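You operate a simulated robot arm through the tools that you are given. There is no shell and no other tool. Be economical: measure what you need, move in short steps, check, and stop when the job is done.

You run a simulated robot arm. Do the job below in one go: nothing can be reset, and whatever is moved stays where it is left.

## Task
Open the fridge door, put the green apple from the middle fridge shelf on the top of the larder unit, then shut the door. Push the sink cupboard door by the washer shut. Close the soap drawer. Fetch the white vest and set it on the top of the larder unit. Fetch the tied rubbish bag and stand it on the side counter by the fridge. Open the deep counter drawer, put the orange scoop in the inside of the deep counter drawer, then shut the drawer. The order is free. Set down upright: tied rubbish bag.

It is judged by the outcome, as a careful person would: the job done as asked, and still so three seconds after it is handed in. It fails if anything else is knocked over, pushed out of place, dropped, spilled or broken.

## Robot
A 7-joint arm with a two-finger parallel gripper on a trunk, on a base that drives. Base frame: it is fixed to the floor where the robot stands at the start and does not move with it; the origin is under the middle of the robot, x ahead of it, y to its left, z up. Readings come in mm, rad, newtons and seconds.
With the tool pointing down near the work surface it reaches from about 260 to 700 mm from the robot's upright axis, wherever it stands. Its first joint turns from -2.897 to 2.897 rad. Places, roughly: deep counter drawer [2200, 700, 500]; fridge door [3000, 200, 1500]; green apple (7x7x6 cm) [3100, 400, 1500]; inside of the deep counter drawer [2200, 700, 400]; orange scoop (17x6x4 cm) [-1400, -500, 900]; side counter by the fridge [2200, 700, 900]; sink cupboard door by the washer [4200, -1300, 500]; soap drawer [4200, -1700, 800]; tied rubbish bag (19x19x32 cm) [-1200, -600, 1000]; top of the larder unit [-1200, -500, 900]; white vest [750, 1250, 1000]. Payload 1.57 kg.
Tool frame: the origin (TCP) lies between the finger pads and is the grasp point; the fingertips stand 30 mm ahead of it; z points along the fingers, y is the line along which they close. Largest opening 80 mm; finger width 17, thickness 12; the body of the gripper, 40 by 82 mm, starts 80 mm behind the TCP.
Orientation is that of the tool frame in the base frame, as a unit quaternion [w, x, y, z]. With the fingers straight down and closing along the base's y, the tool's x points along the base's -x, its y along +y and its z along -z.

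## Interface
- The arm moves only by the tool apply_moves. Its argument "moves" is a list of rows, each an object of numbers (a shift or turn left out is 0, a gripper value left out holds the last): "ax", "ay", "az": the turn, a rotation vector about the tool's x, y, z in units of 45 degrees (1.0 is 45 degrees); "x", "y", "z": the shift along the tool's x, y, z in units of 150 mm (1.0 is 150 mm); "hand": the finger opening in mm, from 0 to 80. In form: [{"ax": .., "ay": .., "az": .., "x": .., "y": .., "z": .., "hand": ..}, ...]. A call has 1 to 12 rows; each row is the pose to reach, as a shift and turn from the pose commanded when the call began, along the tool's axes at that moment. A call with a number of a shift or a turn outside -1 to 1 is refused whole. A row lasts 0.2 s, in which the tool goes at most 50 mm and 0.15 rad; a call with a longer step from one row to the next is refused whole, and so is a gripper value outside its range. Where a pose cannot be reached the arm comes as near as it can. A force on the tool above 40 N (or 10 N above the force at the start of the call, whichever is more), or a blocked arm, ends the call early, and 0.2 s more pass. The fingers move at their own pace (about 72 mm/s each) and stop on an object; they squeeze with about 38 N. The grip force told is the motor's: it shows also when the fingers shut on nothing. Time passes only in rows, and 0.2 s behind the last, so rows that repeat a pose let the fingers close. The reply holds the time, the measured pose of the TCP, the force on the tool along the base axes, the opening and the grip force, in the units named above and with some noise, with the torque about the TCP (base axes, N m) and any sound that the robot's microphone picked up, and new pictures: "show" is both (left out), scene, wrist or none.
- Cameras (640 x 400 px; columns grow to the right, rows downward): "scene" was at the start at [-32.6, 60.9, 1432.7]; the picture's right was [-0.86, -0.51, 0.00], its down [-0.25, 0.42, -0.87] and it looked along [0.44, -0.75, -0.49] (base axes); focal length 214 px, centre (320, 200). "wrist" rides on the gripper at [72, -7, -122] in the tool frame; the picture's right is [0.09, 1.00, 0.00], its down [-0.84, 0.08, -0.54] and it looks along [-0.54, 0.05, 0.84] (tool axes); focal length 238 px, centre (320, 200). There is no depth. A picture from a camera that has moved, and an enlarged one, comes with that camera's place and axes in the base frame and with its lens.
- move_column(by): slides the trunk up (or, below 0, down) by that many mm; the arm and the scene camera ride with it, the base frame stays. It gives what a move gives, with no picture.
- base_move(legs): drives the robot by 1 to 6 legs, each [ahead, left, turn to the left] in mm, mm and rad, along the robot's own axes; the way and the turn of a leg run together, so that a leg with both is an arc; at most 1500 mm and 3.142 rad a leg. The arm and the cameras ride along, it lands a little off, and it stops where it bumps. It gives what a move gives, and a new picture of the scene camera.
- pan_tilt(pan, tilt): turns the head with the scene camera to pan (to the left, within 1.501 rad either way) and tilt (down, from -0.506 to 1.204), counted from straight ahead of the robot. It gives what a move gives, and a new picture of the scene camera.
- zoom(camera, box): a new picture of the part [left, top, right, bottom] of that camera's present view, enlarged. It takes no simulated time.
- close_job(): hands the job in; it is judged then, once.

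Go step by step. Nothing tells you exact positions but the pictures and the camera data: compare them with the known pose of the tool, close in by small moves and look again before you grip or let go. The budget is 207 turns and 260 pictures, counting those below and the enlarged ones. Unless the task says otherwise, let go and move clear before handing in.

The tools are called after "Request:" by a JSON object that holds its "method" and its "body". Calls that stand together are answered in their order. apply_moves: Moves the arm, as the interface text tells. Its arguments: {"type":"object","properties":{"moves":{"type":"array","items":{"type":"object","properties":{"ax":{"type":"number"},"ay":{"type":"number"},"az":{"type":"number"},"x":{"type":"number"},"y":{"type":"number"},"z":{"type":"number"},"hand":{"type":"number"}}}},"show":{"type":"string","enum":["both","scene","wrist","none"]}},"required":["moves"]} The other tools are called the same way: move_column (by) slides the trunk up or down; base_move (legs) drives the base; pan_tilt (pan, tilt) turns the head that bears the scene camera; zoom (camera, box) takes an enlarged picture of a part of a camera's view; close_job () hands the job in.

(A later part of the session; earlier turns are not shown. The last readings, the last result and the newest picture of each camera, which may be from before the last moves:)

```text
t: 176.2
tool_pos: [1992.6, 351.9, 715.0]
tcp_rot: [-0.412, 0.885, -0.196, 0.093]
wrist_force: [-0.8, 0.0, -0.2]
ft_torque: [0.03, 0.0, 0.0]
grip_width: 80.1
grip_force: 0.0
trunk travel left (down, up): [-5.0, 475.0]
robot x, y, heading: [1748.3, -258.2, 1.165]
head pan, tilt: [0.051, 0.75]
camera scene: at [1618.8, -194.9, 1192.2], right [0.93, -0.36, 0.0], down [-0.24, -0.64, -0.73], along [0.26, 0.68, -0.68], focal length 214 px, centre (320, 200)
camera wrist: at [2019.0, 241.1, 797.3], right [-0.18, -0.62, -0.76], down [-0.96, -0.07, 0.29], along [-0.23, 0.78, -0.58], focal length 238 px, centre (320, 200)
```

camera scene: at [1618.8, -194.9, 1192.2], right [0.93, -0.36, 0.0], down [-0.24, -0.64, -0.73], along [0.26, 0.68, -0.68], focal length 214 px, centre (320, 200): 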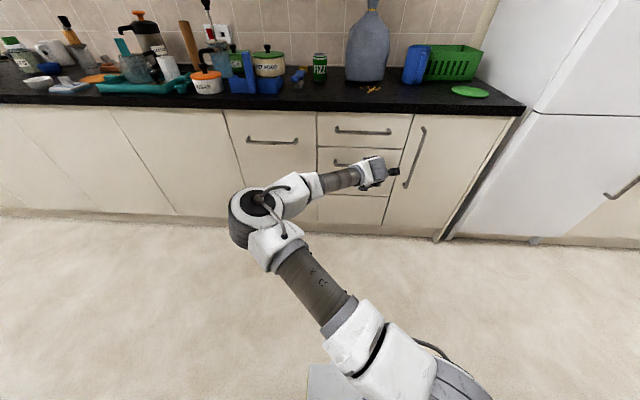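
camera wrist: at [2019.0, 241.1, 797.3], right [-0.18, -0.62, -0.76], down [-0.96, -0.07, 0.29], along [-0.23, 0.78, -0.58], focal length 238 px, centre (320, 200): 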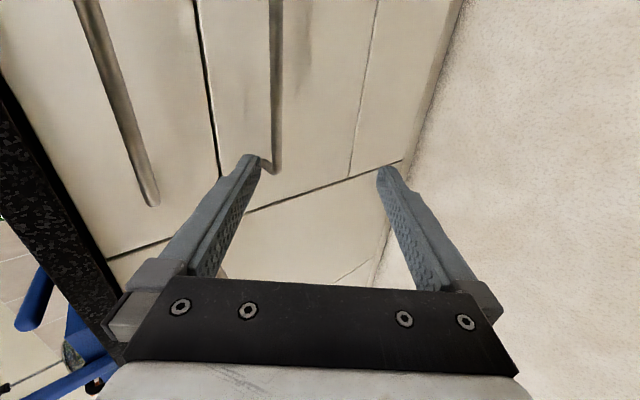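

Triangulated bar: centre ≈(2085,520,637). Approach to ~100 mm before it and look.

Request:
{"method": "apply_moves", "body": {"moves": [{"z": 0.3}, {"z": 0.6}, {"z": 0.79}], "show": "both"}}

```text
t: 176.9
tool_pos: [2030.6, 435.4, 638.5]
tcp_rot: [-0.413, 0.885, -0.195, 0.093]
wrist_force: [0.4, -0.2, -0.2]
ft_torque: [0.02, -0.01, -0.02]
grip_width: 80.1
grip_force: 0.0
trunk travel left (down, up): [-5.0, 475.0]
robot x, y, heading: [1748.6, -255.3, 1.162]
head pan, tilt: [0.051, 0.75]
camera scene: at [1618.8, -194.9, 1192.2], right [0.93, -0.36, 0.0], down [-0.24, -0.64, -0.73], along [0.26, 0.68, -0.68], focal length 214 px, centre (320, 200)
camera wrist: at [2057.5, 323.9, 720.0], right [-0.18, -0.62, -0.76], down [-0.96, -0.07, 0.29], along [-0.23, 0.78, -0.58], focal length 238 px, centre (320, 200)
```

scene: 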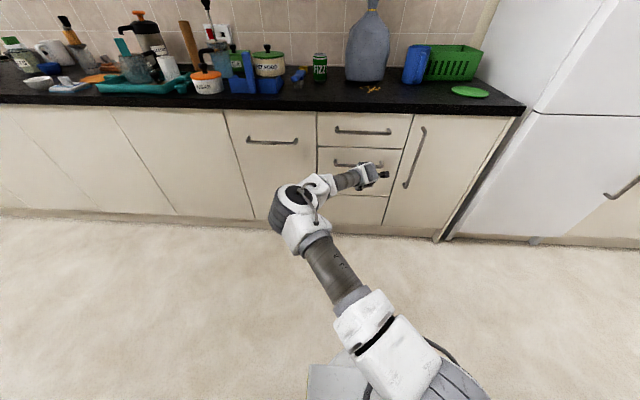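
wrist: 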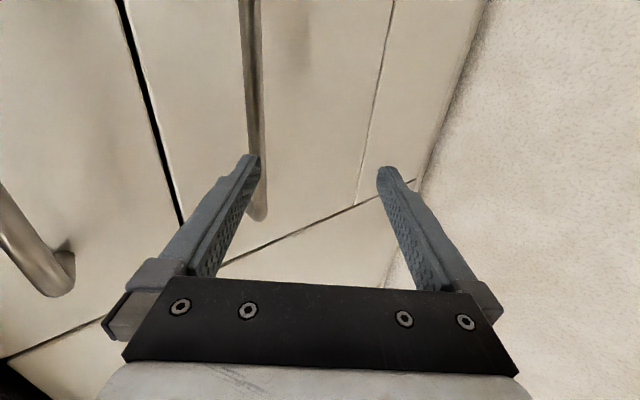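

Request:
{"method": "apply_moves", "body": {"moves": [{"y": -0.2, "hand": 60}, {"y": -0.37}, {"y": -0.37, "z": 0.1}], "show": "wrist"}}

```text
t: 177.8
tool_pos: [2052.3, 475.8, 671.3]
tcp_rot: [-0.413, 0.885, -0.195, 0.093]
wrist_force: [-0.6, -0.2, -0.5]
ft_torque: [0.02, -0.02, 0.01]
grip_width: 60.1
grip_force: 0.0
trunk travel left (down, up): [-5.0, 475.0]
robot x, y, heading: [1750.0, -256.0, 1.156]
head pan, tilt: [0.051, 0.75]
camera wrist: at [2077.9, 365.8, 753.9], right [-0.18, -0.62, -0.76], down [-0.96, -0.07, 0.29], along [-0.23, 0.78, -0.58], focal length 238 px, centre (320, 200)
```

wrist: 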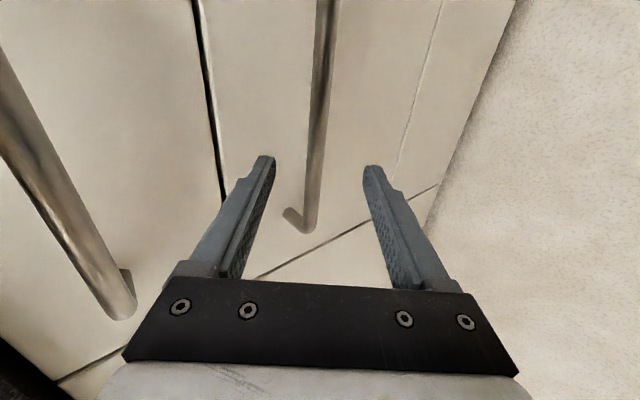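

Request:
{"method": "apply_moves", "body": {"moves": [{"z": 0.15, "y": -0.02}, {"z": 0.28, "y": -0.03}, {"z": 0.35, "y": -0.03}], "show": "wrist"}}

```text
t: 178.6
tool_pos: [2068.1, 515.5, 641.5]
tcp_rot: [-0.413, 0.884, -0.196, 0.094]
wrist_force: [-0.3, -1.8, 1.4]
ft_torque: [0.01, -0.02, -0.02]
grip_width: 60.0
grip_force: 0.1
trunk travel left (down, up): [-5.0, 475.0]
robot x, y, heading: [1749.3, -256.3, 1.158]
head pan, tilt: [0.051, 0.75]
camera wrist: at [2095.4, 404.7, 723.6], right [-0.18, -0.62, -0.76], down [-0.96, -0.07, 0.29], along [-0.23, 0.78, -0.58], focal length 238 px, centre (320, 200)
```

wrist: 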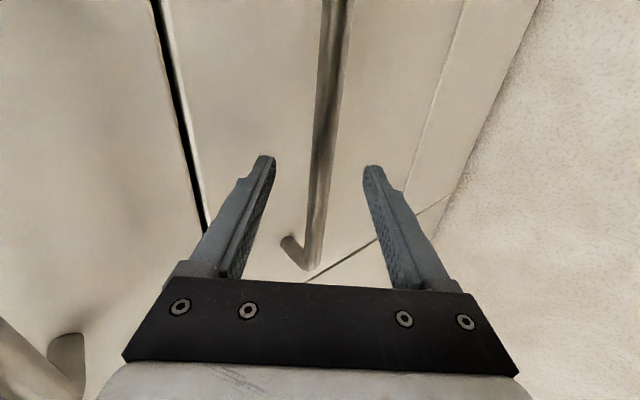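

Request:
{"method": "apply_moves", "body": {"moves": [{"z": 0.02, "hand": 5}, {"z": 0.02, "hand": 5}, {"z": 0.02, "hand": 5}, {"z": 0.02, "hand": 5}, {"z": 0.02, "hand": 5}], "show": "wrist"}}

```text
t: 179.8
tool_pos: [2069.0, 516.6, 639.1]
tcp_rot: [-0.413, 0.885, -0.196, 0.093]
wrist_force: [1.7, -0.6, -1.8]
ft_torque: [-0.19, -0.29, -0.04]
grip_width: 16.1
grip_force: 31.2
trunk travel left (down, up): [-5.0, 475.0]
robot x, y, heading: [1751.6, -255.2, 1.161]
head pan, tilt: [0.051, 0.75]
camera wrist: at [2096.2, 406.8, 721.3], right [-0.18, -0.62, -0.76], down [-0.96, -0.07, 0.29], along [-0.23, 0.78, -0.58], focal length 238 px, centre (320, 200)
```

wrist: 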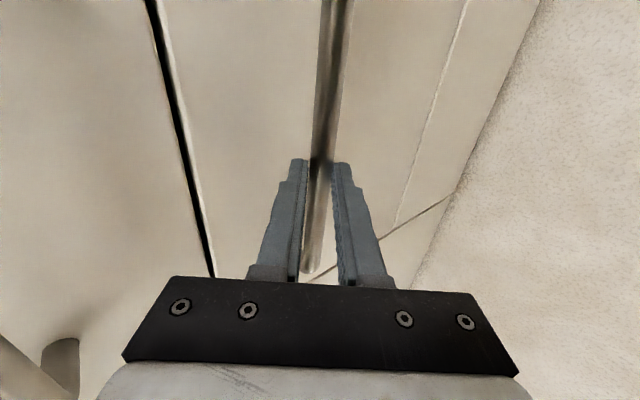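

Bar gripped (16 mm). Pull: base back 150 mm.

Request:
{"method": "base_move", "body": {"legs": [[-150, 0, 0]]}}

Request:
{"method": "apply_moves", "body": {"moves": [{"z": -0.1, "y": 0.08}, {"z": -0.2, "y": 0.17}, {"z": -0.3, "y": 0.25}, {"z": -0.4, "y": 0.33}, {"z": -0.51, "y": 0.43}], "show": "both"}}

```text
t: 181.4
tool_pos: [2007.5, 382.3, 639.9]
tcp_rot: [-0.412, 0.885, -0.194, 0.091]
wrist_force: [-11.2, 2.2, -0.2]
ft_torque: [-0.07, 0.09, 0.45]
grip_width: 15.9
grip_force: 30.9
trunk travel left (down, up): [-5.0, 475.0]
robot x, y, heading: [1688.3, -392.2, 1.157]
head pan, tilt: [0.051, 0.75]
camera scene: at [1558.6, -330.9, 1192.2], right [0.93, -0.36, 0.0], down [-0.24, -0.64, -0.73], along [0.26, 0.68, -0.68], focal length 214 px, centre (320, 200)
```

scene: 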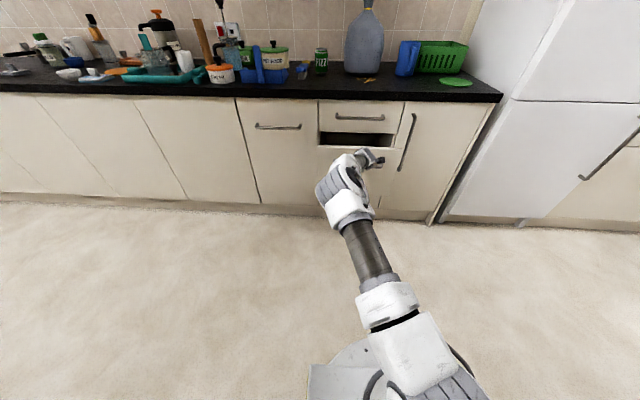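

```text
t: 182.6
tool_pos: [1966.5, 290.7, 638.3]
tcp_rot: [-0.413, 0.885, -0.194, 0.091]
wrist_force: [-0.4, 0.9, 2.5]
ft_torque: [-0.26, -0.57, -0.39]
grip_width: 15.8
grip_force: 31.5
trunk travel left (down, up): [-5.0, 475.0]
robot x, y, heading: [1688.9, -389.2, 1.154]
head pan, tilt: [0.051, 0.75]
camera scene: at [1558.8, -331.1, 1192.3], right [0.93, -0.36, 0.0], down [-0.24, -0.64, -0.73], along [0.26, 0.68, -0.68], focal length 214 px, centre (320, 200)
camera wrist: at [1992.9, 180.3, 721.3], right [-0.18, -0.62, -0.76], down [-0.96, -0.07, 0.29], along [-0.23, 0.78, -0.58], focal length 238 px, centre (320, 200)
```

scene: 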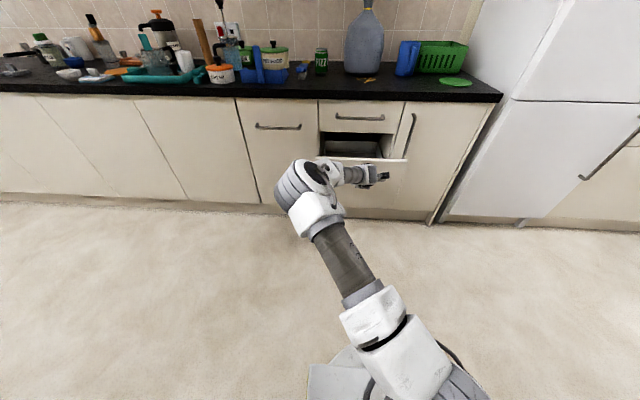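
wrist: 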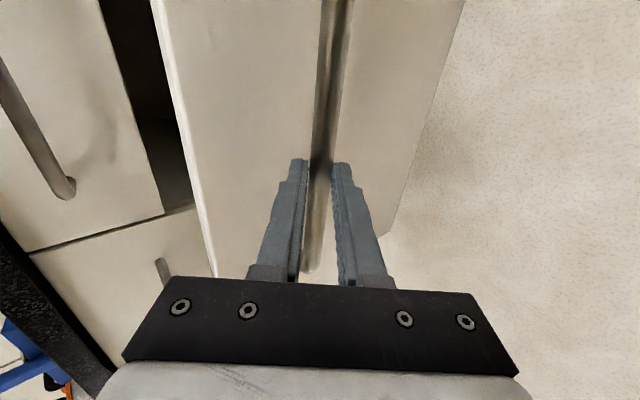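

Open ~250 mm. Pull 60 more, release, and back off.

Request:
{"method": "apply_moves", "body": {"moves": [{"z": -0.1, "y": 0.08}, {"z": -0.2, "y": 0.17}, {"z": -0.3, "y": 0.25}], "show": "none"}}

Request:
{"method": "apply_moves", "body": {"moves": [{"hand": 60}, {"hand": 60}, {"hand": 60}, {"z": -0.3}, {"z": -0.6}, {"z": -0.7}], "show": "both"}}

```text
t: 183.4
tool_pos: [1941.4, 237.9, 638.8]
tcp_rot: [-0.413, 0.885, -0.194, 0.093]
wrist_force: [3.0, 0.0, 2.4]
ft_torque: [-0.17, -0.45, -0.14]
grip_width: 15.8
grip_force: 31.2
trunk travel left (down, up): [-5.0, 475.0]
robot x, y, heading: [1684.5, -389.7, 1.155]
head pan, tilt: [0.051, 0.75]
```

```text
t: 184.8
tool_pos: [1907.7, 163.9, 706.5]
tcp_rot: [-0.413, 0.885, -0.194, 0.09]
wrist_force: [-0.5, 0.1, -0.5]
ft_torque: [0.0, 0.01, -0.02]
grip_width: 59.9
grip_force: 0.1
trunk travel left (down, up): [-5.0, 475.0]
robot x, y, heading: [1688.0, -392.0, 1.154]
head pan, tilt: [0.051, 0.75]
camera scene: at [1558.9, -331.0, 1192.2], right [0.93, -0.36, 0.0], down [-0.24, -0.64, -0.73], along [0.26, 0.68, -0.68], focal length 214 px, centre (320, 200)
camera wrist: at [1935.3, 53.7, 789.0], right [-0.18, -0.62, -0.76], down [-0.95, -0.07, 0.29], along [-0.23, 0.78, -0.58], focal length 238 px, centre (320, 200)
```

scene: 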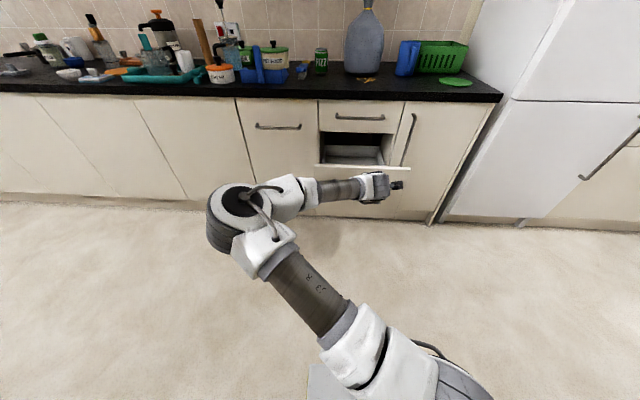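
wrist: 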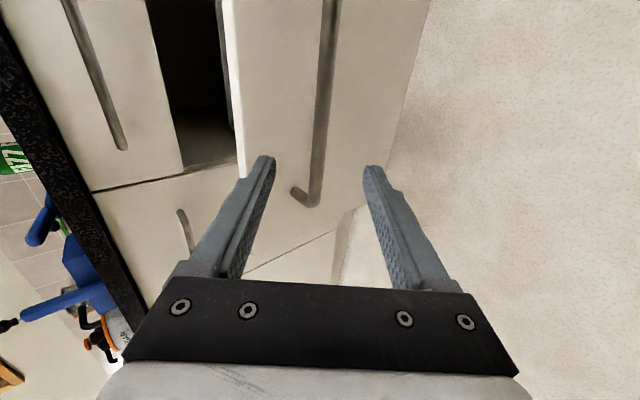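

Drawer is open. Now raise the trunk and study the fridge front.

Request:
{"method": "move_column", "body": {"by": 400}}

Request:
{"method": "pan_tilt", "body": {"pan": -0.6, "tilt": 0.3}}

```text
t: 188.6
tool_pos: [1908.7, 163.8, 1105.8]
tcp_rot: [-0.412, 0.886, -0.195, 0.09]
wrist_force: [0.4, -0.2, 0.0]
ft_torque: [0.01, 0.0, 0.01]
grip_width: 59.7
grip_force: 0.0
trunk travel left (down, up): [-405.0, 75.0]
robot x, y, heading: [1686.6, -391.4, 1.157]
head pan, tilt: [0.051, 0.75]
```

```text
t: 189.6
tool_pos: [1908.3, 164.2, 1107.1]
tcp_rot: [-0.413, 0.885, -0.194, 0.091]
wrist_force: [-0.5, -0.4, -0.4]
ft_torque: [-0.03, -0.01, -0.04]
grip_width: 59.8
grip_force: 0.1
trunk travel left (down, up): [-405.0, 75.0]
robot x, y, heading: [1688.8, -391.6, 1.159]
head pan, tilt: [-0.6, 0.3]
camera scene: at [1608.7, -359.1, 1632.5], right [0.53, -0.85, 0.0], down [-0.25, -0.16, -0.96], along [0.81, 0.5, -0.3], focal length 214 px, centre (320, 200)
```

scene: 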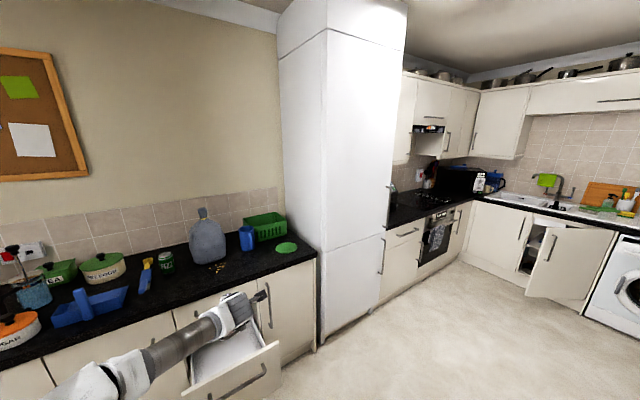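

Upper fridge door: hinge on left (near the counter), vertical handle near its lower right, ≈(3270,24,1125). Drive over in front of the handle.

Request:
{"method": "base_move", "body": {"legs": [[130, 0, 0], [0, -1200, 0]]}}

Request:
{"method": "pan_tilt", "body": {"pan": -0.1, "tilt": 0.35}}

```text
t: 200.0
tool_pos: [3067.1, -206.3, 1106.2]
tcp_rot: [-0.412, 0.885, -0.196, 0.092]
wrist_force: [0.5, 0.7, -0.4]
ft_torque: [-0.01, 0.0, 0.03]
grip_width: 59.9
grip_force: 0.0
trunk travel left (down, up): [-405.0, 75.0]
robot x, y, heading: [2847.3, -762.7, 1.151]
head pan, tilt: [-0.6, 0.3]
camera scene: at [2766.1, -727.5, 1632.6], right [0.52, -0.85, 0.0], down [-0.25, -0.16, -0.96], along [0.81, 0.5, -0.3], focal length 214 px, centre (320, 200)
```

scene: 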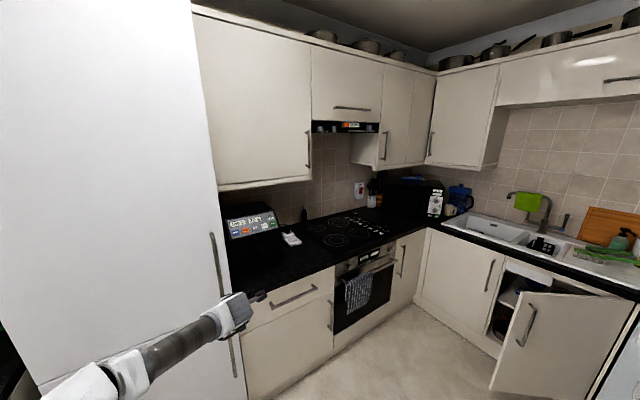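

```text
t: 200.9
tool_pos: [3067.8, -204.6, 1106.0]
tcp_rot: [-0.412, 0.885, -0.196, 0.091]
wrist_force: [0.5, -0.4, 0.4]
ft_torque: [-0.02, 0.02, -0.01]
grip_width: 60.0
grip_force: 0.1
trunk travel left (down, up): [-405.0, 75.0]
robot x, y, heading: [2844.6, -759.2, 1.156]
head pan, tilt: [-0.099, 0.351]
camera scene: at [2732.8, -695.6, 1627.9], right [0.87, -0.5, 0.0], down [-0.17, -0.3, -0.94], along [0.47, 0.82, -0.34], focal length 214 px, centre (320, 200)
```

scene: 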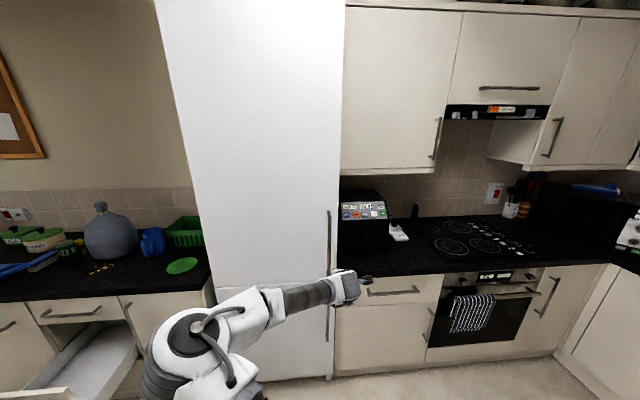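

Handle spans roughly z 950–1250 at (3210,50), straight ahead 888 mm. Roll the gripper level with horizontal closing.

Request:
{"method": "apply_moves", "body": {"moves": [{"az": 0.17, "hand": 80}, {"az": 0.34}, {"az": 0.51}, {"az": 0.68}, {"az": 0.85}, {"az": 1.0}], "show": "none"}}

Request:
{"method": "apply_moves", "body": {"moves": [{"az": 0.17}, {"az": 0.34}, {"az": 0.51}, {"az": 0.68}, {"az": 0.85}, {"az": 1.0}], "show": "none"}}

Request:
{"method": "apply_moves", "body": {"moves": [{"ay": -0.17, "x": -0.2}, {"ay": -0.34, "x": -0.4}, {"ay": -0.51, "x": -0.6}, {"ay": -0.68, "x": -0.8}, {"ay": -0.85, "x": -0.9}, {"ay": -0.89, "x": -1.0}], "show": "none"}}

Request:
{"method": "move_column", "body": {"by": -150}}

Request:
{"method": "apply_moves", "body": {"moves": [{"z": 0.0}], "show": "both"}}

```text
t: 202.3
tool_pos: [3068.1, -204.6, 1106.3]
tcp_rot: [-0.416, 0.741, -0.522, -0.073]
wrist_force: [-0.4, 0.2, -0.1]
ft_torque: [0.0, -0.01, 0.02]
grip_width: 80.1
grip_force: 0.0
trunk travel left (down, up): [-405.0, 75.0]
robot x, y, heading: [2844.0, -763.4, 1.147]
head pan, tilt: [-0.099, 0.351]
```

```text
t: 203.7
tool_pos: [3067.5, -206.0, 1106.2]
tcp_rot: [0.357, -0.485, 0.765, 0.227]
wrist_force: [-0.7, -0.4, 0.4]
ft_torque: [0.0, 0.02, 0.01]
grip_width: 80.1
grip_force: 0.0
trunk travel left (down, up): [-405.0, 75.0]
robot x, y, heading: [2844.2, -761.4, 1.155]
head pan, tilt: [-0.099, 0.351]
```

```text
t: 205.1
tool_pos: [3086.1, -116.6, 1243.8]
tcp_rot: [0.581, -0.382, 0.626, 0.353]
wrist_force: [-0.5, -0.2, -1.1]
ft_torque: [-0.02, 0.03, 0.01]
grip_width: 79.8
grip_force: 0.0
out of reach, approached as far as the arm can: row 4, 5, 6
trunk travel left (down, up): [-405.0, 75.0]
robot x, y, heading: [2848.0, -759.1, 1.15]
head pan, tilt: [-0.099, 0.351]
```

```text
t: 206.9
tool_pos: [3087.8, -116.2, 1092.9]
tcp_rot: [0.581, -0.383, 0.626, 0.352]
wrist_force: [0.5, -0.1, 0.2]
ft_torque: [0.01, 0.01, 0.02]
grip_width: 79.9
grip_force: 0.1
trunk travel left (down, up): [-255.0, 225.0]
robot x, y, heading: [2845.7, -757.4, 1.154]
head pan, tilt: [-0.099, 0.351]
```

```text
t: 207.3
tool_pos: [3086.3, -116.5, 1092.5]
tcp_rot: [0.581, -0.383, 0.626, 0.352]
wrist_force: [0.0, -0.3, -0.3]
ft_torque: [0.0, -0.01, -0.01]
grip_width: 79.8
grip_force: 0.0
trunk travel left (down, up): [-255.0, 225.0]
robot x, y, heading: [2845.4, -759.5, 1.15]
head pan, tilt: [-0.099, 0.351]
camera scene: at [2732.7, -695.6, 1477.9], right [0.87, -0.49, 0.0], down [-0.17, -0.3, -0.94], along [0.46, 0.82, -0.34], focal length 214 px, centre (320, 200)
camera wrist: at [3033.1, -232.0, 1028.6], right [-0.89, 0.45, -0.1], down [-0.29, -0.39, 0.88], along [0.36, 0.8, 0.47], focal length 238 px, centre (320, 200)
```

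scene: 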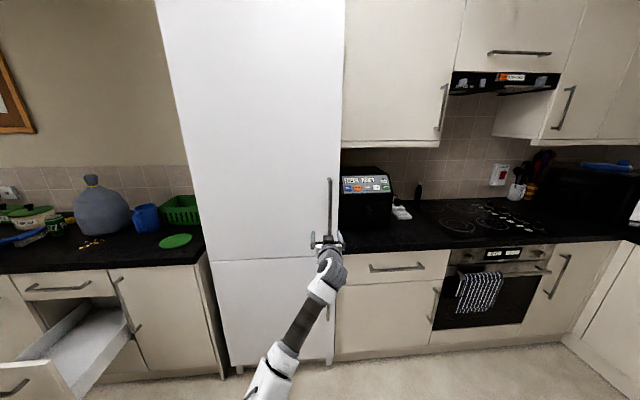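
wrist: 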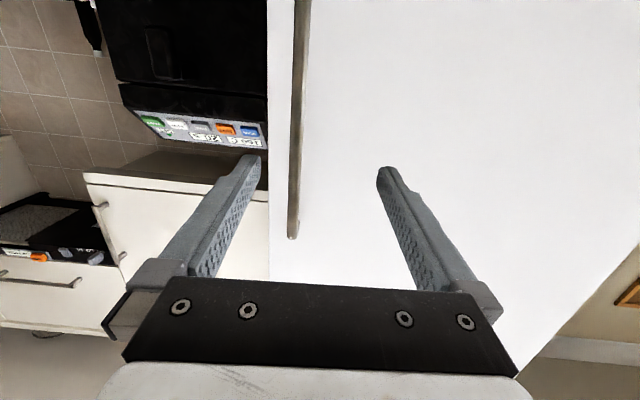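

Bar top is at ≈(3192,33,1263). Drive 100 ahead, 27 right, then finish with the arm.

Request:
{"method": "base_move", "body": {"legs": [[100, -22, 0]]}}

Request:
{"method": "apply_moves", "body": {"moves": [{"x": -0.1}, {"x": -0.2}], "show": "both"}}

```text
t: 208.6
tool_pos: [3146.8, -33.7, 1091.4]
tcp_rot: [0.582, -0.382, 0.627, 0.351]
wrist_force: [-0.7, -0.3, 0.0]
ft_torque: [-0.02, 0.02, 0.02]
grip_width: 80.1
grip_force: 0.1
trunk travel left (down, up): [-255.0, 225.0]
robot x, y, heading: [2907.0, -678.3, 1.155]
head pan, tilt: [-0.099, 0.351]
camera scene: at [2793.7, -612.9, 1477.8], right [0.87, -0.5, 0.0], down [-0.17, -0.3, -0.94], along [0.47, 0.82, -0.34], focal length 214 px, centre (320, 200)
```

scene: 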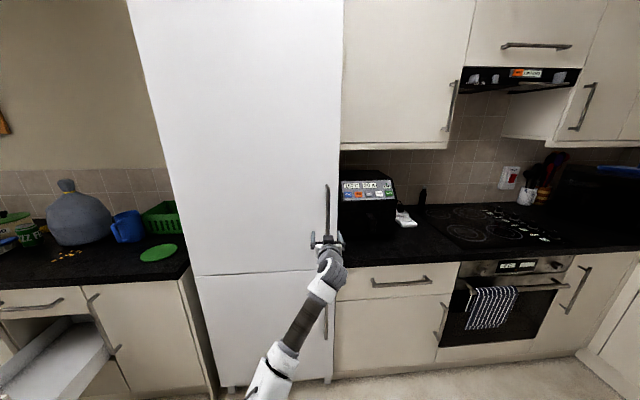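

```text
t: 209.2
tool_pos: [3148.4, -33.0, 1123.2]
tcp_rot: [0.582, -0.381, 0.627, 0.351]
wrist_force: [-0.9, 0.3, 0.7]
ft_torque: [-0.02, 0.03, 0.0]
grip_width: 79.9
grip_force: 0.0
trunk travel left (down, up): [-255.0, 225.0]
robot x, y, heading: [2909.6, -678.1, 1.148]
head pan, tilt: [-0.099, 0.351]
camera scene: at [2793.8, -612.8, 1477.8], right [0.87, -0.5, 0.0], down [-0.17, -0.3, -0.94], along [0.47, 0.82, -0.34], focal length 214 px, centre (320, 200)
camera wrist: at [3095.3, -147.7, 1058.2], right [-0.89, 0.45, -0.1], down [-0.29, -0.39, 0.88], along [0.36, 0.8, 0.47], focal length 238 px, centre (320, 200)
```

scene: 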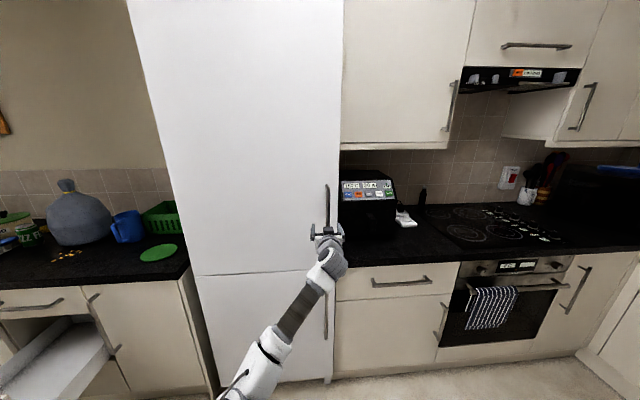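
wrist: 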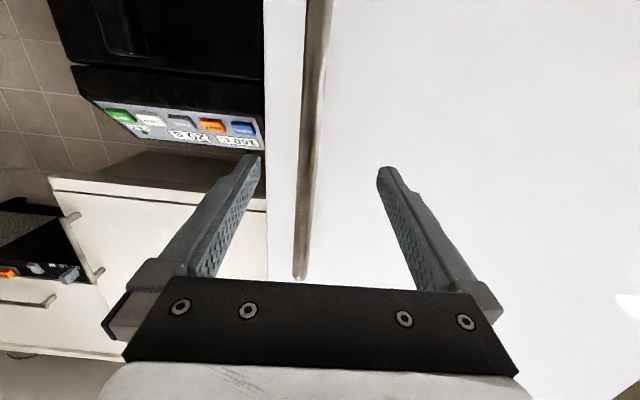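

Request:
{"method": "apply_moves", "body": {"moves": [{"z": 0.2, "y": -0.05}, {"z": 0.35, "y": -0.06}, {"z": 0.45, "y": -0.06}], "show": "wrist"}}

```text
t: 210.0
tool_pos: [3184.4, 19.3, 1116.7]
tcp_rot: [0.581, -0.383, 0.627, 0.351]
wrist_force: [-8.3, -15.7, 2.1]
ft_torque: [0.11, -0.01, 0.9]
grip_width: 80.0
grip_force: 0.1
trunk travel left (down, up): [-255.0, 225.0]
robot x, y, heading: [2906.7, -676.6, 1.152]
head pan, tilt: [-0.099, 0.351]
stopped in row 3: the force on the tool passed its limit at 48 N (the readings are from after the stop); the commanded pose is now the measured one
camera wrist: at [3131.3, -97.8, 1054.4], right [-0.89, 0.45, -0.1], down [-0.29, -0.38, 0.88], along [0.36, 0.81, 0.47], focal length 238 px, centre (320, 200)
```

wrist: 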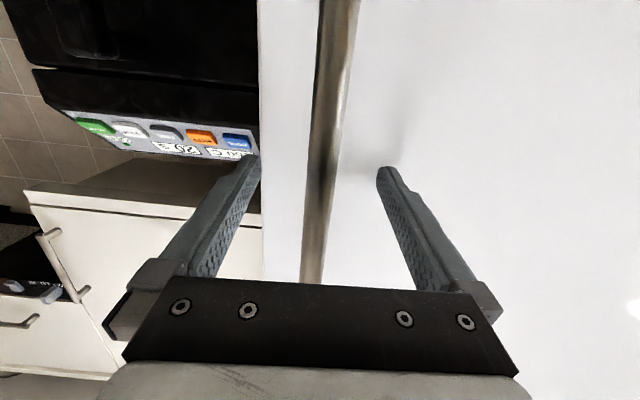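

Fingertips touched the door face; bar is between the fingers. Back 5 mm and close.

Request:
{"method": "apply_moves", "body": {"moves": [{"z": -0.035}, {"z": -0.035, "hand": 5}, {"z": -0.035, "hand": 5}, {"z": -0.035, "hand": 5}, {"z": -0.035, "hand": 5}, {"z": -0.035, "hand": 5}], "show": "wrist"}}

```text
t: 211.4
tool_pos: [3183.1, 15.6, 1115.6]
tcp_rot: [0.579, -0.384, 0.627, 0.351]
wrist_force: [1.6, -1.4, -2.5]
ft_torque: [0.13, 0.17, 0.01]
grip_width: 15.6
grip_force: 31.3
trunk travel left (down, up): [-255.0, 225.0]
robot x, y, heading: [2905.5, -676.4, 1.149]
head pan, tilt: [-0.099, 0.351]
camera wrist: at [3130.4, -100.7, 1052.8], right [-0.89, 0.45, -0.1], down [-0.29, -0.38, 0.88], along [0.36, 0.81, 0.47], focal length 238 px, centre (320, 200)
```

wrist: 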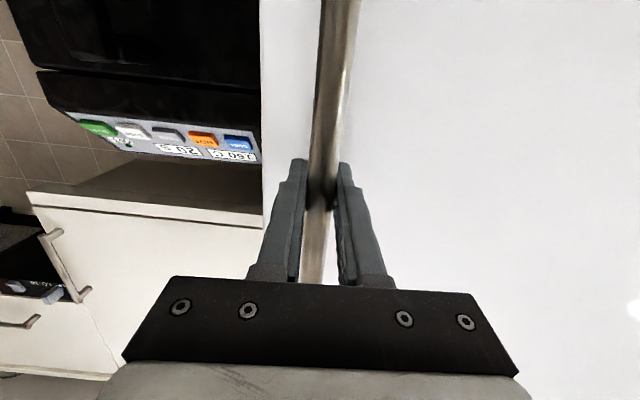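

Handle gripped. Swing the door by moving the robot rigidly about the hinge (≈545 left, 798 ahead).

Request:
{"method": "base_move", "body": {"legs": [[-33, 48, -0.06], [-65, 96, -0.12], [-65, 96, -0.12]]}}

```text
t: 214.4
tool_pos: [3087.4, -106.1, 1115.9]
tcp_rot: [0.625, -0.287, 0.677, 0.26]
wrist_force: [-8.1, 6.9, -2.4]
ft_torque: [0.16, 0.18, -0.06]
grip_width: 15.9
grip_force: 32.1
trunk travel left (down, up): [-255.0, 225.0]
robot x, y, heading: [2619.6, -683.5, 0.848]
head pan, tilt: [-0.099, 0.351]
camera scene: at [2530.2, -590.0, 1477.7], right [0.68, -0.73, 0.0], down [-0.25, -0.24, -0.94], along [0.69, 0.64, -0.34], focal length 214 px, centre (320, 200)
```

scene: 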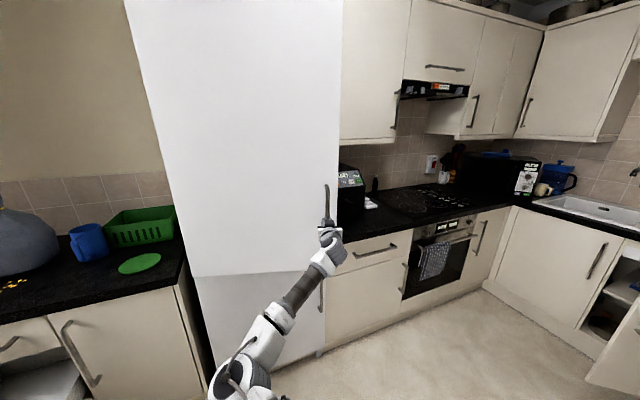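

Door is swinging smoothly. Continue.

Request:
{"method": "base_move", "body": {"legs": [[-65, 96, -0.12], [-65, 96, -0.12], [-65, 96, -0.12], [-65, 96, -0.12]]}}

```text
t: 218.8
tool_pos: [2875.1, -227.0, 1115.3]
tcp_rot: [0.67, -0.115, 0.726, 0.104]
wrist_force: [5.9, -23.5, -4.8]
ft_torque: [0.2, -0.35, 0.15]
grip_width: 15.9
grip_force: 31.5
trunk travel left (down, up): [-255.0, 225.0]
robot x, y, heading: [2187.5, -521.4, 0.366]
head pan, tilt: [-0.099, 0.351]
camera scene: at [2157.6, -396.7, 1478.1], right [0.27, -0.96, 0.0], down [-0.33, -0.09, -0.94], along [0.9, 0.25, -0.34], focal length 214 px, centre (320, 200)
```

scene: 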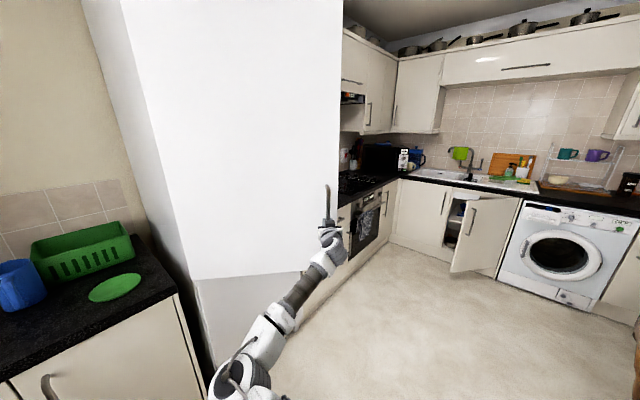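

Door is ~45° open. Release the handle, retract, and go around the door edge to push it wider from inside.

Request:
{"method": "apply_moves", "body": {"moves": [{"hand": 70}, {"hand": 70}, {"hand": 70}, {"z": -0.3}, {"z": -0.6}, {"z": -0.9}, {"z": -1.0}], "show": "wrist"}}

Request:
{"method": "base_move", "body": {"legs": [[0, 0, -0.76], [800, 0, 0]]}}

```text
t: 220.4
tool_pos: [2732.1, -271.4, 1127.8]
tcp_rot: [0.67, -0.114, 0.727, 0.102]
wrist_force: [-0.2, -0.3, 0.3]
ft_torque: [-0.02, -0.02, 0.01]
grip_width: 69.8
grip_force: 0.1
trunk travel left (down, up): [-255.0, 225.0]
robot x, y, heading: [2188.8, -516.6, 0.371]
head pan, tilt: [-0.099, 0.351]
camera wrist: at [2612.1, -316.4, 1065.5], right [-0.31, 0.95, -0.1], down [-0.47, -0.07, 0.88], along [0.82, 0.32, 0.47], focal length 238 px, centre (320, 200)
```

wrist: 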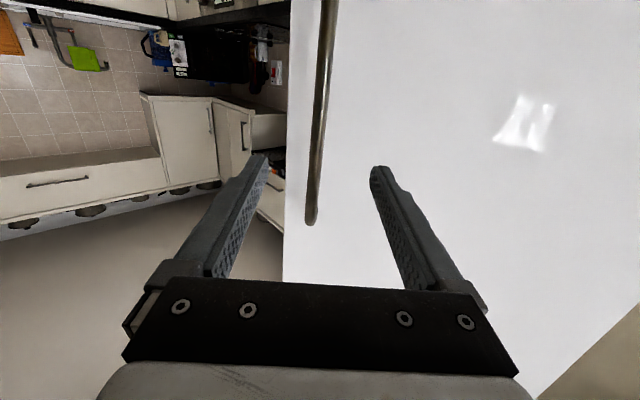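

```text
t: 228.6
tool_pos: [3495.4, -1005.6, 1129.0]
tcp_rot: [0.661, 0.159, 0.718, -0.15]
wrist_force: [0.5, 0.3, 0.3]
ft_torque: [-0.03, 0.01, -0.05]
grip_width: 70.0
grip_force: 0.1
trunk travel left (down, up): [-255.0, 225.0]
robot x, y, heading: [2933.7, -816.7, -0.381]
head pan, tilt: [-0.099, 0.351]
camera scene: at [2991.6, -700.9, 1477.8], right [-0.46, -0.89, 0.0], down [-0.3, 0.16, -0.94], along [0.83, -0.44, -0.34], focal length 214 px, centre (320, 200)
```

scene: 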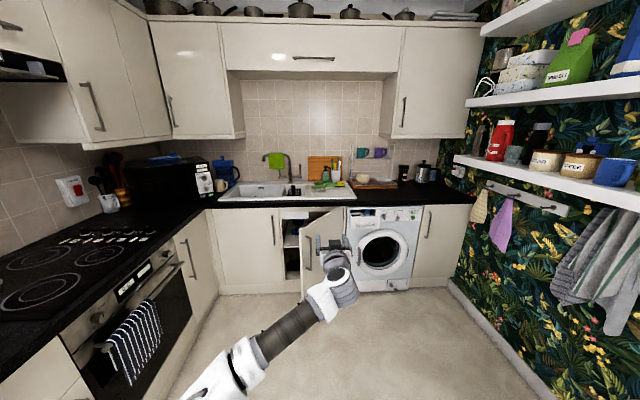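

Request:
{"method": "base_move", "body": {"legs": [[0, 0, 1.54]]}}

Request:
{"method": "pan_tilt", "body": {"pan": 0.25, "tilt": 0.2}}

```text
t: 234.0
tool_pos: [3133.9, -256.5, 1128.7]
tcp_rot: [0.578, -0.386, 0.627, 0.352]
wrist_force: [0.2, 0.5, 0.6]
ft_torque: [0.01, 0.01, -0.05]
grip_width: 70.3
grip_force: 0.0
trunk travel left (down, up): [-255.0, 225.0]
robot x, y, heading: [2927.8, -814.9, 1.161]
head pan, tilt: [-0.099, 0.351]
camera scene: at [2816.3, -753.7, 1477.8], right [0.87, -0.49, 0.0], down [-0.17, -0.3, -0.94], along [0.46, 0.82, -0.34], focal length 214 px, centre (320, 200)
```

scene: 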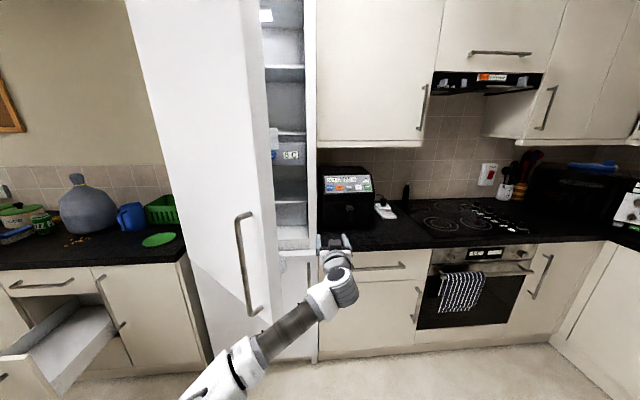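

```text
t: 234.8
tool_pos: [3132.8, -256.4, 1128.9]
tcp_rot: [0.579, -0.386, 0.626, 0.353]
wrist_force: [0.0, 0.5, -0.5]
ft_torque: [0.01, -0.01, -0.04]
grip_width: 69.7
grip_force: 0.0
trunk travel left (down, up): [-255.0, 225.0]
robot x, y, heading: [2928.5, -816.2, 1.159]
head pan, tilt: [0.25, 0.201]
camera scene: at [2785.9, -743.0, 1491.8], right [0.99, -0.16, 0.0], down [-0.03, -0.2, -0.98], along [0.16, 0.97, -0.2], focal length 214 px, centre (320, 200)
```

scene: 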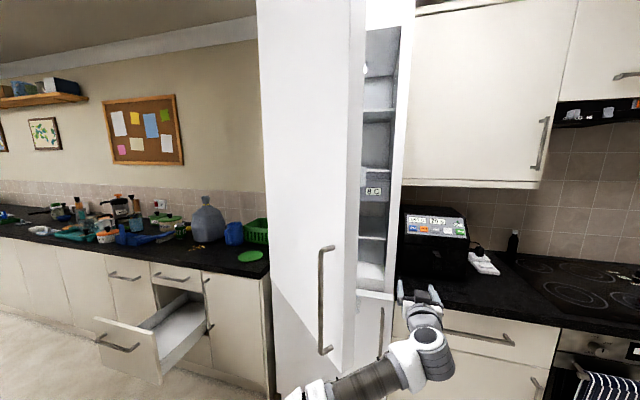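

Door edge is to the gripper's left. Push it open wider by driving left.

Request:
{"method": "base_move", "body": {"legs": [[0, 250, 0]]}}

```text
t: 236.6
tool_pos: [3011.5, -205.8, 1127.2]
tcp_rot: [0.583, -0.378, 0.63, 0.347]
wrist_force: [-0.7, 0.8, -0.2]
ft_torque: [-0.02, -0.06, -0.03]
grip_width: 69.7
grip_force: 0.2
trunk travel left (down, up): [-255.0, 225.0]
robot x, y, heading: [2803.2, -758.8, 1.159]
head pan, tilt: [0.25, 0.201]
stopped in leg 1: the force on the tool passed its limit at 47 N (the readings are from after the stop); the commanded pose is now the measured one
camera scene: at [2655.9, -686.6, 1491.8], right [0.99, -0.16, 0.0], down [-0.03, -0.2, -0.98], along [0.16, 0.97, -0.2], focal length 214 px, centre (320, 200)
```

scene: 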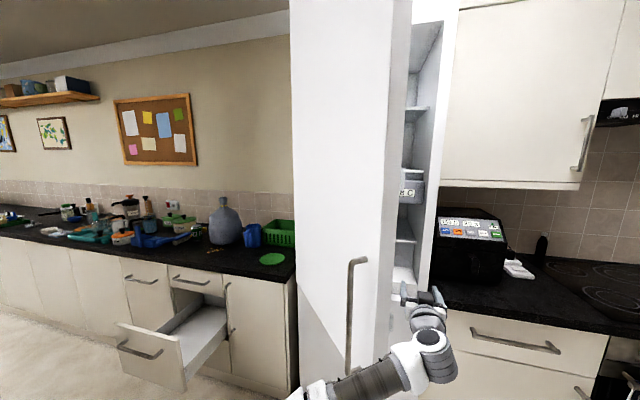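

Request:
{"method": "apply_moves", "body": {"moves": [{"y": 0.08}, {"y": 0.16}, {"y": 0.24}, {"y": 0.32}, {"y": 0.4}, {"y": 0.48}, {"y": 0.56}, {"y": 0.64}, {"y": 0.72}, {"y": 0.8}, {"y": 0.88}, {"y": 0.96}], "show": "both"}}

```text
t: 239.4
tool_pos: [2907.1, -163.0, 1131.3]
tcp_rot: [0.59, -0.359, 0.639, 0.339]
wrist_force: [-0.7, 0.3, 0.0]
ft_torque: [-0.03, 0.02, 0.01]
grip_width: 70.1
grip_force: 0.1
trunk travel left (down, up): [-255.0, 225.0]
robot x, y, heading: [2801.9, -763.5, 1.158]
head pan, tilt: [0.25, 0.201]
stopped in row 12: the arm was blocked; the commanded pose is now the measured one
camera scene: at [2658.4, -697.6, 1493.6], right [0.99, -0.16, 0.0], down [-0.03, -0.19, -0.98], along [0.16, 0.97, -0.19], focal length 214 px, centre (320, 200)
camera wrist: at [2845.3, -275.0, 1067.4], right [-0.86, 0.51, -0.08], down [-0.31, -0.37, 0.88], along [0.41, 0.78, 0.48], focal length 238 px, centre (320, 200)
```

scene: 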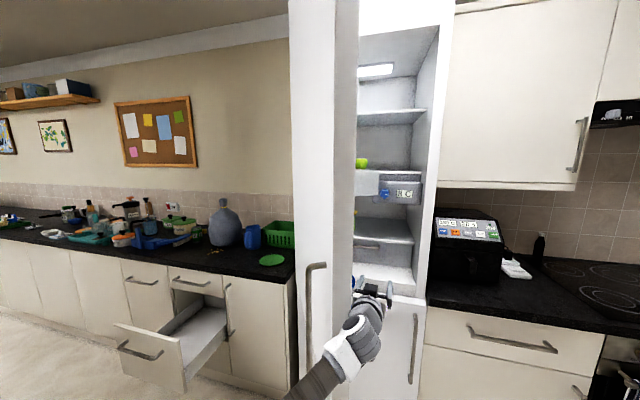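
wrist: 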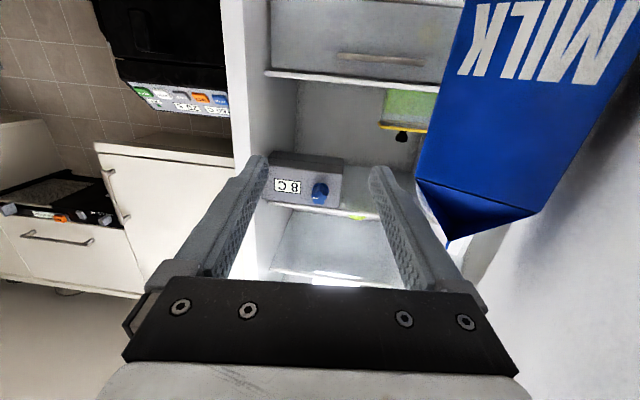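

The milk carton in the door is close to my left finger, so retract ~130 mm before pushing nearer the door edge.

Request:
{"method": "apply_moves", "body": {"moves": [{"y": -0.05, "z": -0.2, "hand": 30}, {"y": -0.05, "z": -0.45, "hand": 10}, {"y": -0.05, "z": -0.7}, {"y": -0.05, "z": -0.87}, {"y": -0.05, "z": -0.87}], "show": "both"}}

```text
t: 240.6
tool_pos: [2841.4, -267.8, 1135.3]
tcp_rot: [0.587, -0.366, 0.638, 0.337]
wrist_force: [-0.2, 0.1, 0.5]
ft_torque: [-0.01, -0.01, -0.01]
grip_width: 9.9
grip_force: 0.1
trunk travel left (down, up): [-255.0, 225.0]
robot x, y, heading: [2799.5, -760.1, 1.159]
head pan, tilt: [0.25, 0.201]
camera scene: at [2656.2, -688.5, 1491.9], right [0.99, -0.16, 0.0], down [-0.03, -0.2, -0.98], along [0.16, 0.97, -0.2], focal length 214 px, centre (320, 200)
camera wrist: at [2781.2, -381.0, 1073.0], right [-0.86, 0.49, -0.09], down [-0.3, -0.37, 0.88], along [0.4, 0.79, 0.47], focal length 238 px, centre (320, 200)
```

scene: 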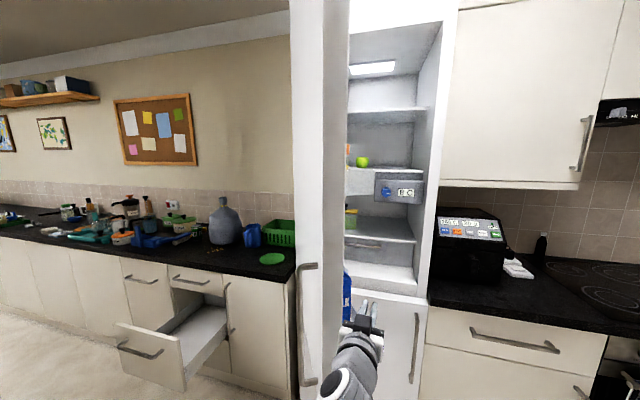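
wrist: 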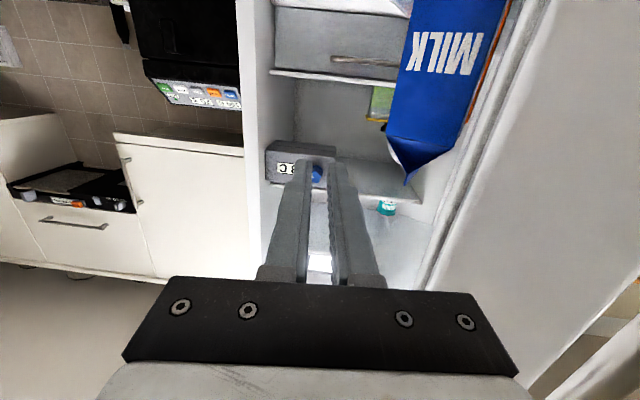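

Request:
{"method": "apply_moves", "body": {"moves": [{"y": 0.07}, {"y": 0.14}, {"y": 0.21}, {"y": 0.28}, {"y": 0.35}, {"y": 0.42}, {"y": 0.49}, {"y": 0.56}, {"y": 0.63}, {"y": 0.7}], "show": "both"}}

```text
t: 241.8
tool_pos: [2807.2, -246.7, 1136.4]
tcp_rot: [0.595, -0.357, 0.641, 0.328]
wrist_force: [1.5, -21.9, -1.6]
ft_torque: [0.63, -0.09, 1.79]
grip_width: 10.1
grip_force: 0.0
trunk travel left (down, up): [-255.0, 225.0]
robot x, y, heading: [2798.4, -763.8, 1.161]
head pan, tilt: [0.25, 0.201]
stopped in row 6: the force on the tool passed its limit at 50 N (the readings are from after the stop); the commanded pose is now the measured one
camera scene: at [2656.6, -692.0, 1492.1], right [0.99, -0.16, 0.0], down [-0.03, -0.19, -0.98], along [0.16, 0.97, -0.2], focal length 214 px, centre (320, 200)
camera wrist: at [2745.1, -358.1, 1073.3], right [-0.85, 0.52, -0.1], down [-0.32, -0.36, 0.88], along [0.42, 0.77, 0.47], focal length 238 px, centre (320, 200)
```

scene: 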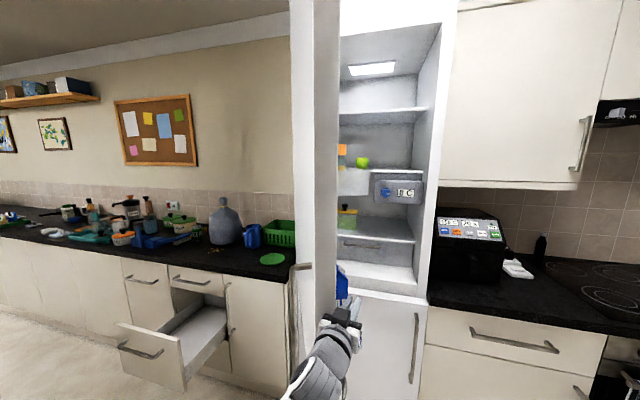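
wrist: 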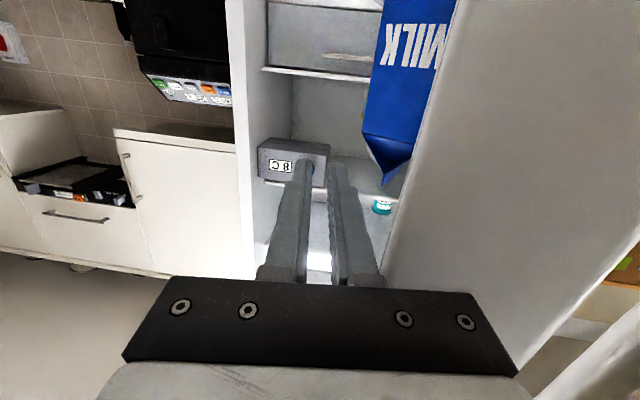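

Request:
{"method": "apply_moves", "body": {"moves": [{"y": -0.02, "z": -0.1}, {"y": 0.02, "z": -0.15}, {"y": 0.05, "z": -0.15}, {"y": 0.08, "z": -0.15}, {"y": 0.11, "z": -0.15}, {"y": 0.14, "z": -0.15}, {"y": 0.17, "z": -0.15}, {"y": 0.2, "z": -0.15}, {"y": 0.24, "z": -0.15}, {"y": 0.28, "z": -0.15}, {"y": 0.32, "z": -0.15}, {"y": 0.36, "z": -0.15}], "show": "wrist"}}

```text
t: 243.4
tool_pos: [2826.4, -255.8, 1136.8]
tcp_rot: [0.617, -0.327, 0.653, 0.293]
wrist_force: [2.4, -18.7, -2.3]
ft_torque: [0.5, -0.09, 1.66]
grip_width: 9.9
grip_force: 0.0
trunk travel left (down, up): [-255.0, 225.0]
robot x, y, heading: [2796.2, -764.0, 1.154]
head pan, tilt: [0.25, 0.201]
stopped in row 7: the force on the tool passed its limit at 46 N (the readings are from after the stop); the commanded pose is now the measured one
camera wrist: at [2753.4, -359.4, 1072.6], right [-0.79, 0.61, -0.11], down [-0.37, -0.32, 0.87], along [0.49, 0.73, 0.48], focal length 238 px, centre (320, 200)
```

wrist: 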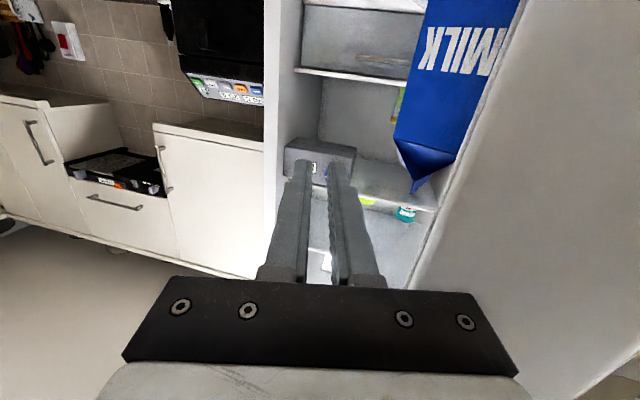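

Request:
{"method": "apply_moves", "body": {"moves": [{"y": -0.2}, {"y": -0.35, "ax": -0.1}, {"y": -0.4, "ax": -0.25}, {"y": -0.4, "ax": -0.32}], "show": "none"}}

Request:
{"method": "base_move", "body": {"legs": [[0, 40, 0], [0, 30, 0], [0, 30, 0], [0, 30, 0], [0, 30, 0]]}}

```text
t: 244.4
tool_pos: [2868.2, -285.4, 1138.0]
tcp_rot: [0.569, -0.406, 0.61, 0.374]
wrist_force: [0.2, -0.8, 0.3]
ft_torque: [-0.02, -0.02, 0.0]
grip_width: 10.0
grip_force: 0.1
trunk travel left (down, up): [-255.0, 225.0]
robot x, y, heading: [2802.2, -763.5, 1.158]
head pan, tilt: [0.25, 0.201]
```

```text
t: 247.4
tool_pos: [2744.7, -235.6, 1138.4]
tcp_rot: [0.572, -0.4, 0.613, 0.371]
wrist_force: [0.0, -8.6, 2.4]
ft_torque: [0.1, 0.06, 0.56]
grip_width: 6.9
grip_force: 0.0
trunk travel left (down, up): [-255.0, 225.0]
robot x, y, heading: [2672.2, -708.8, 1.158]
head pan, tilt: [0.25, 0.201]
stopped in leg 5: the robot was blocked; the commanded pose is now the measured one
camera scene: at [2527.7, -635.3, 1492.0], right [0.99, -0.16, 0.0], down [-0.03, -0.2, -0.98], along [0.16, 0.97, -0.2], focal length 214 px, centre (320, 200)
```

scene: 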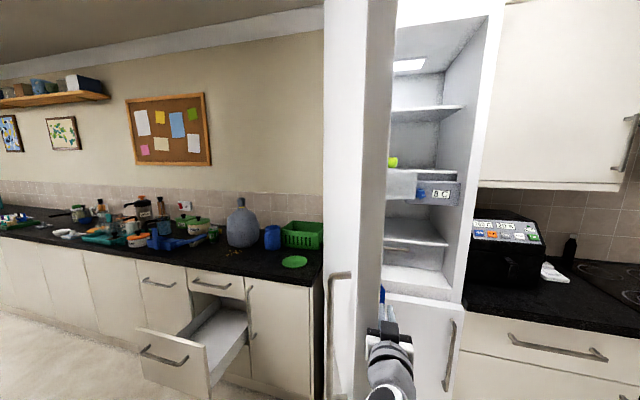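

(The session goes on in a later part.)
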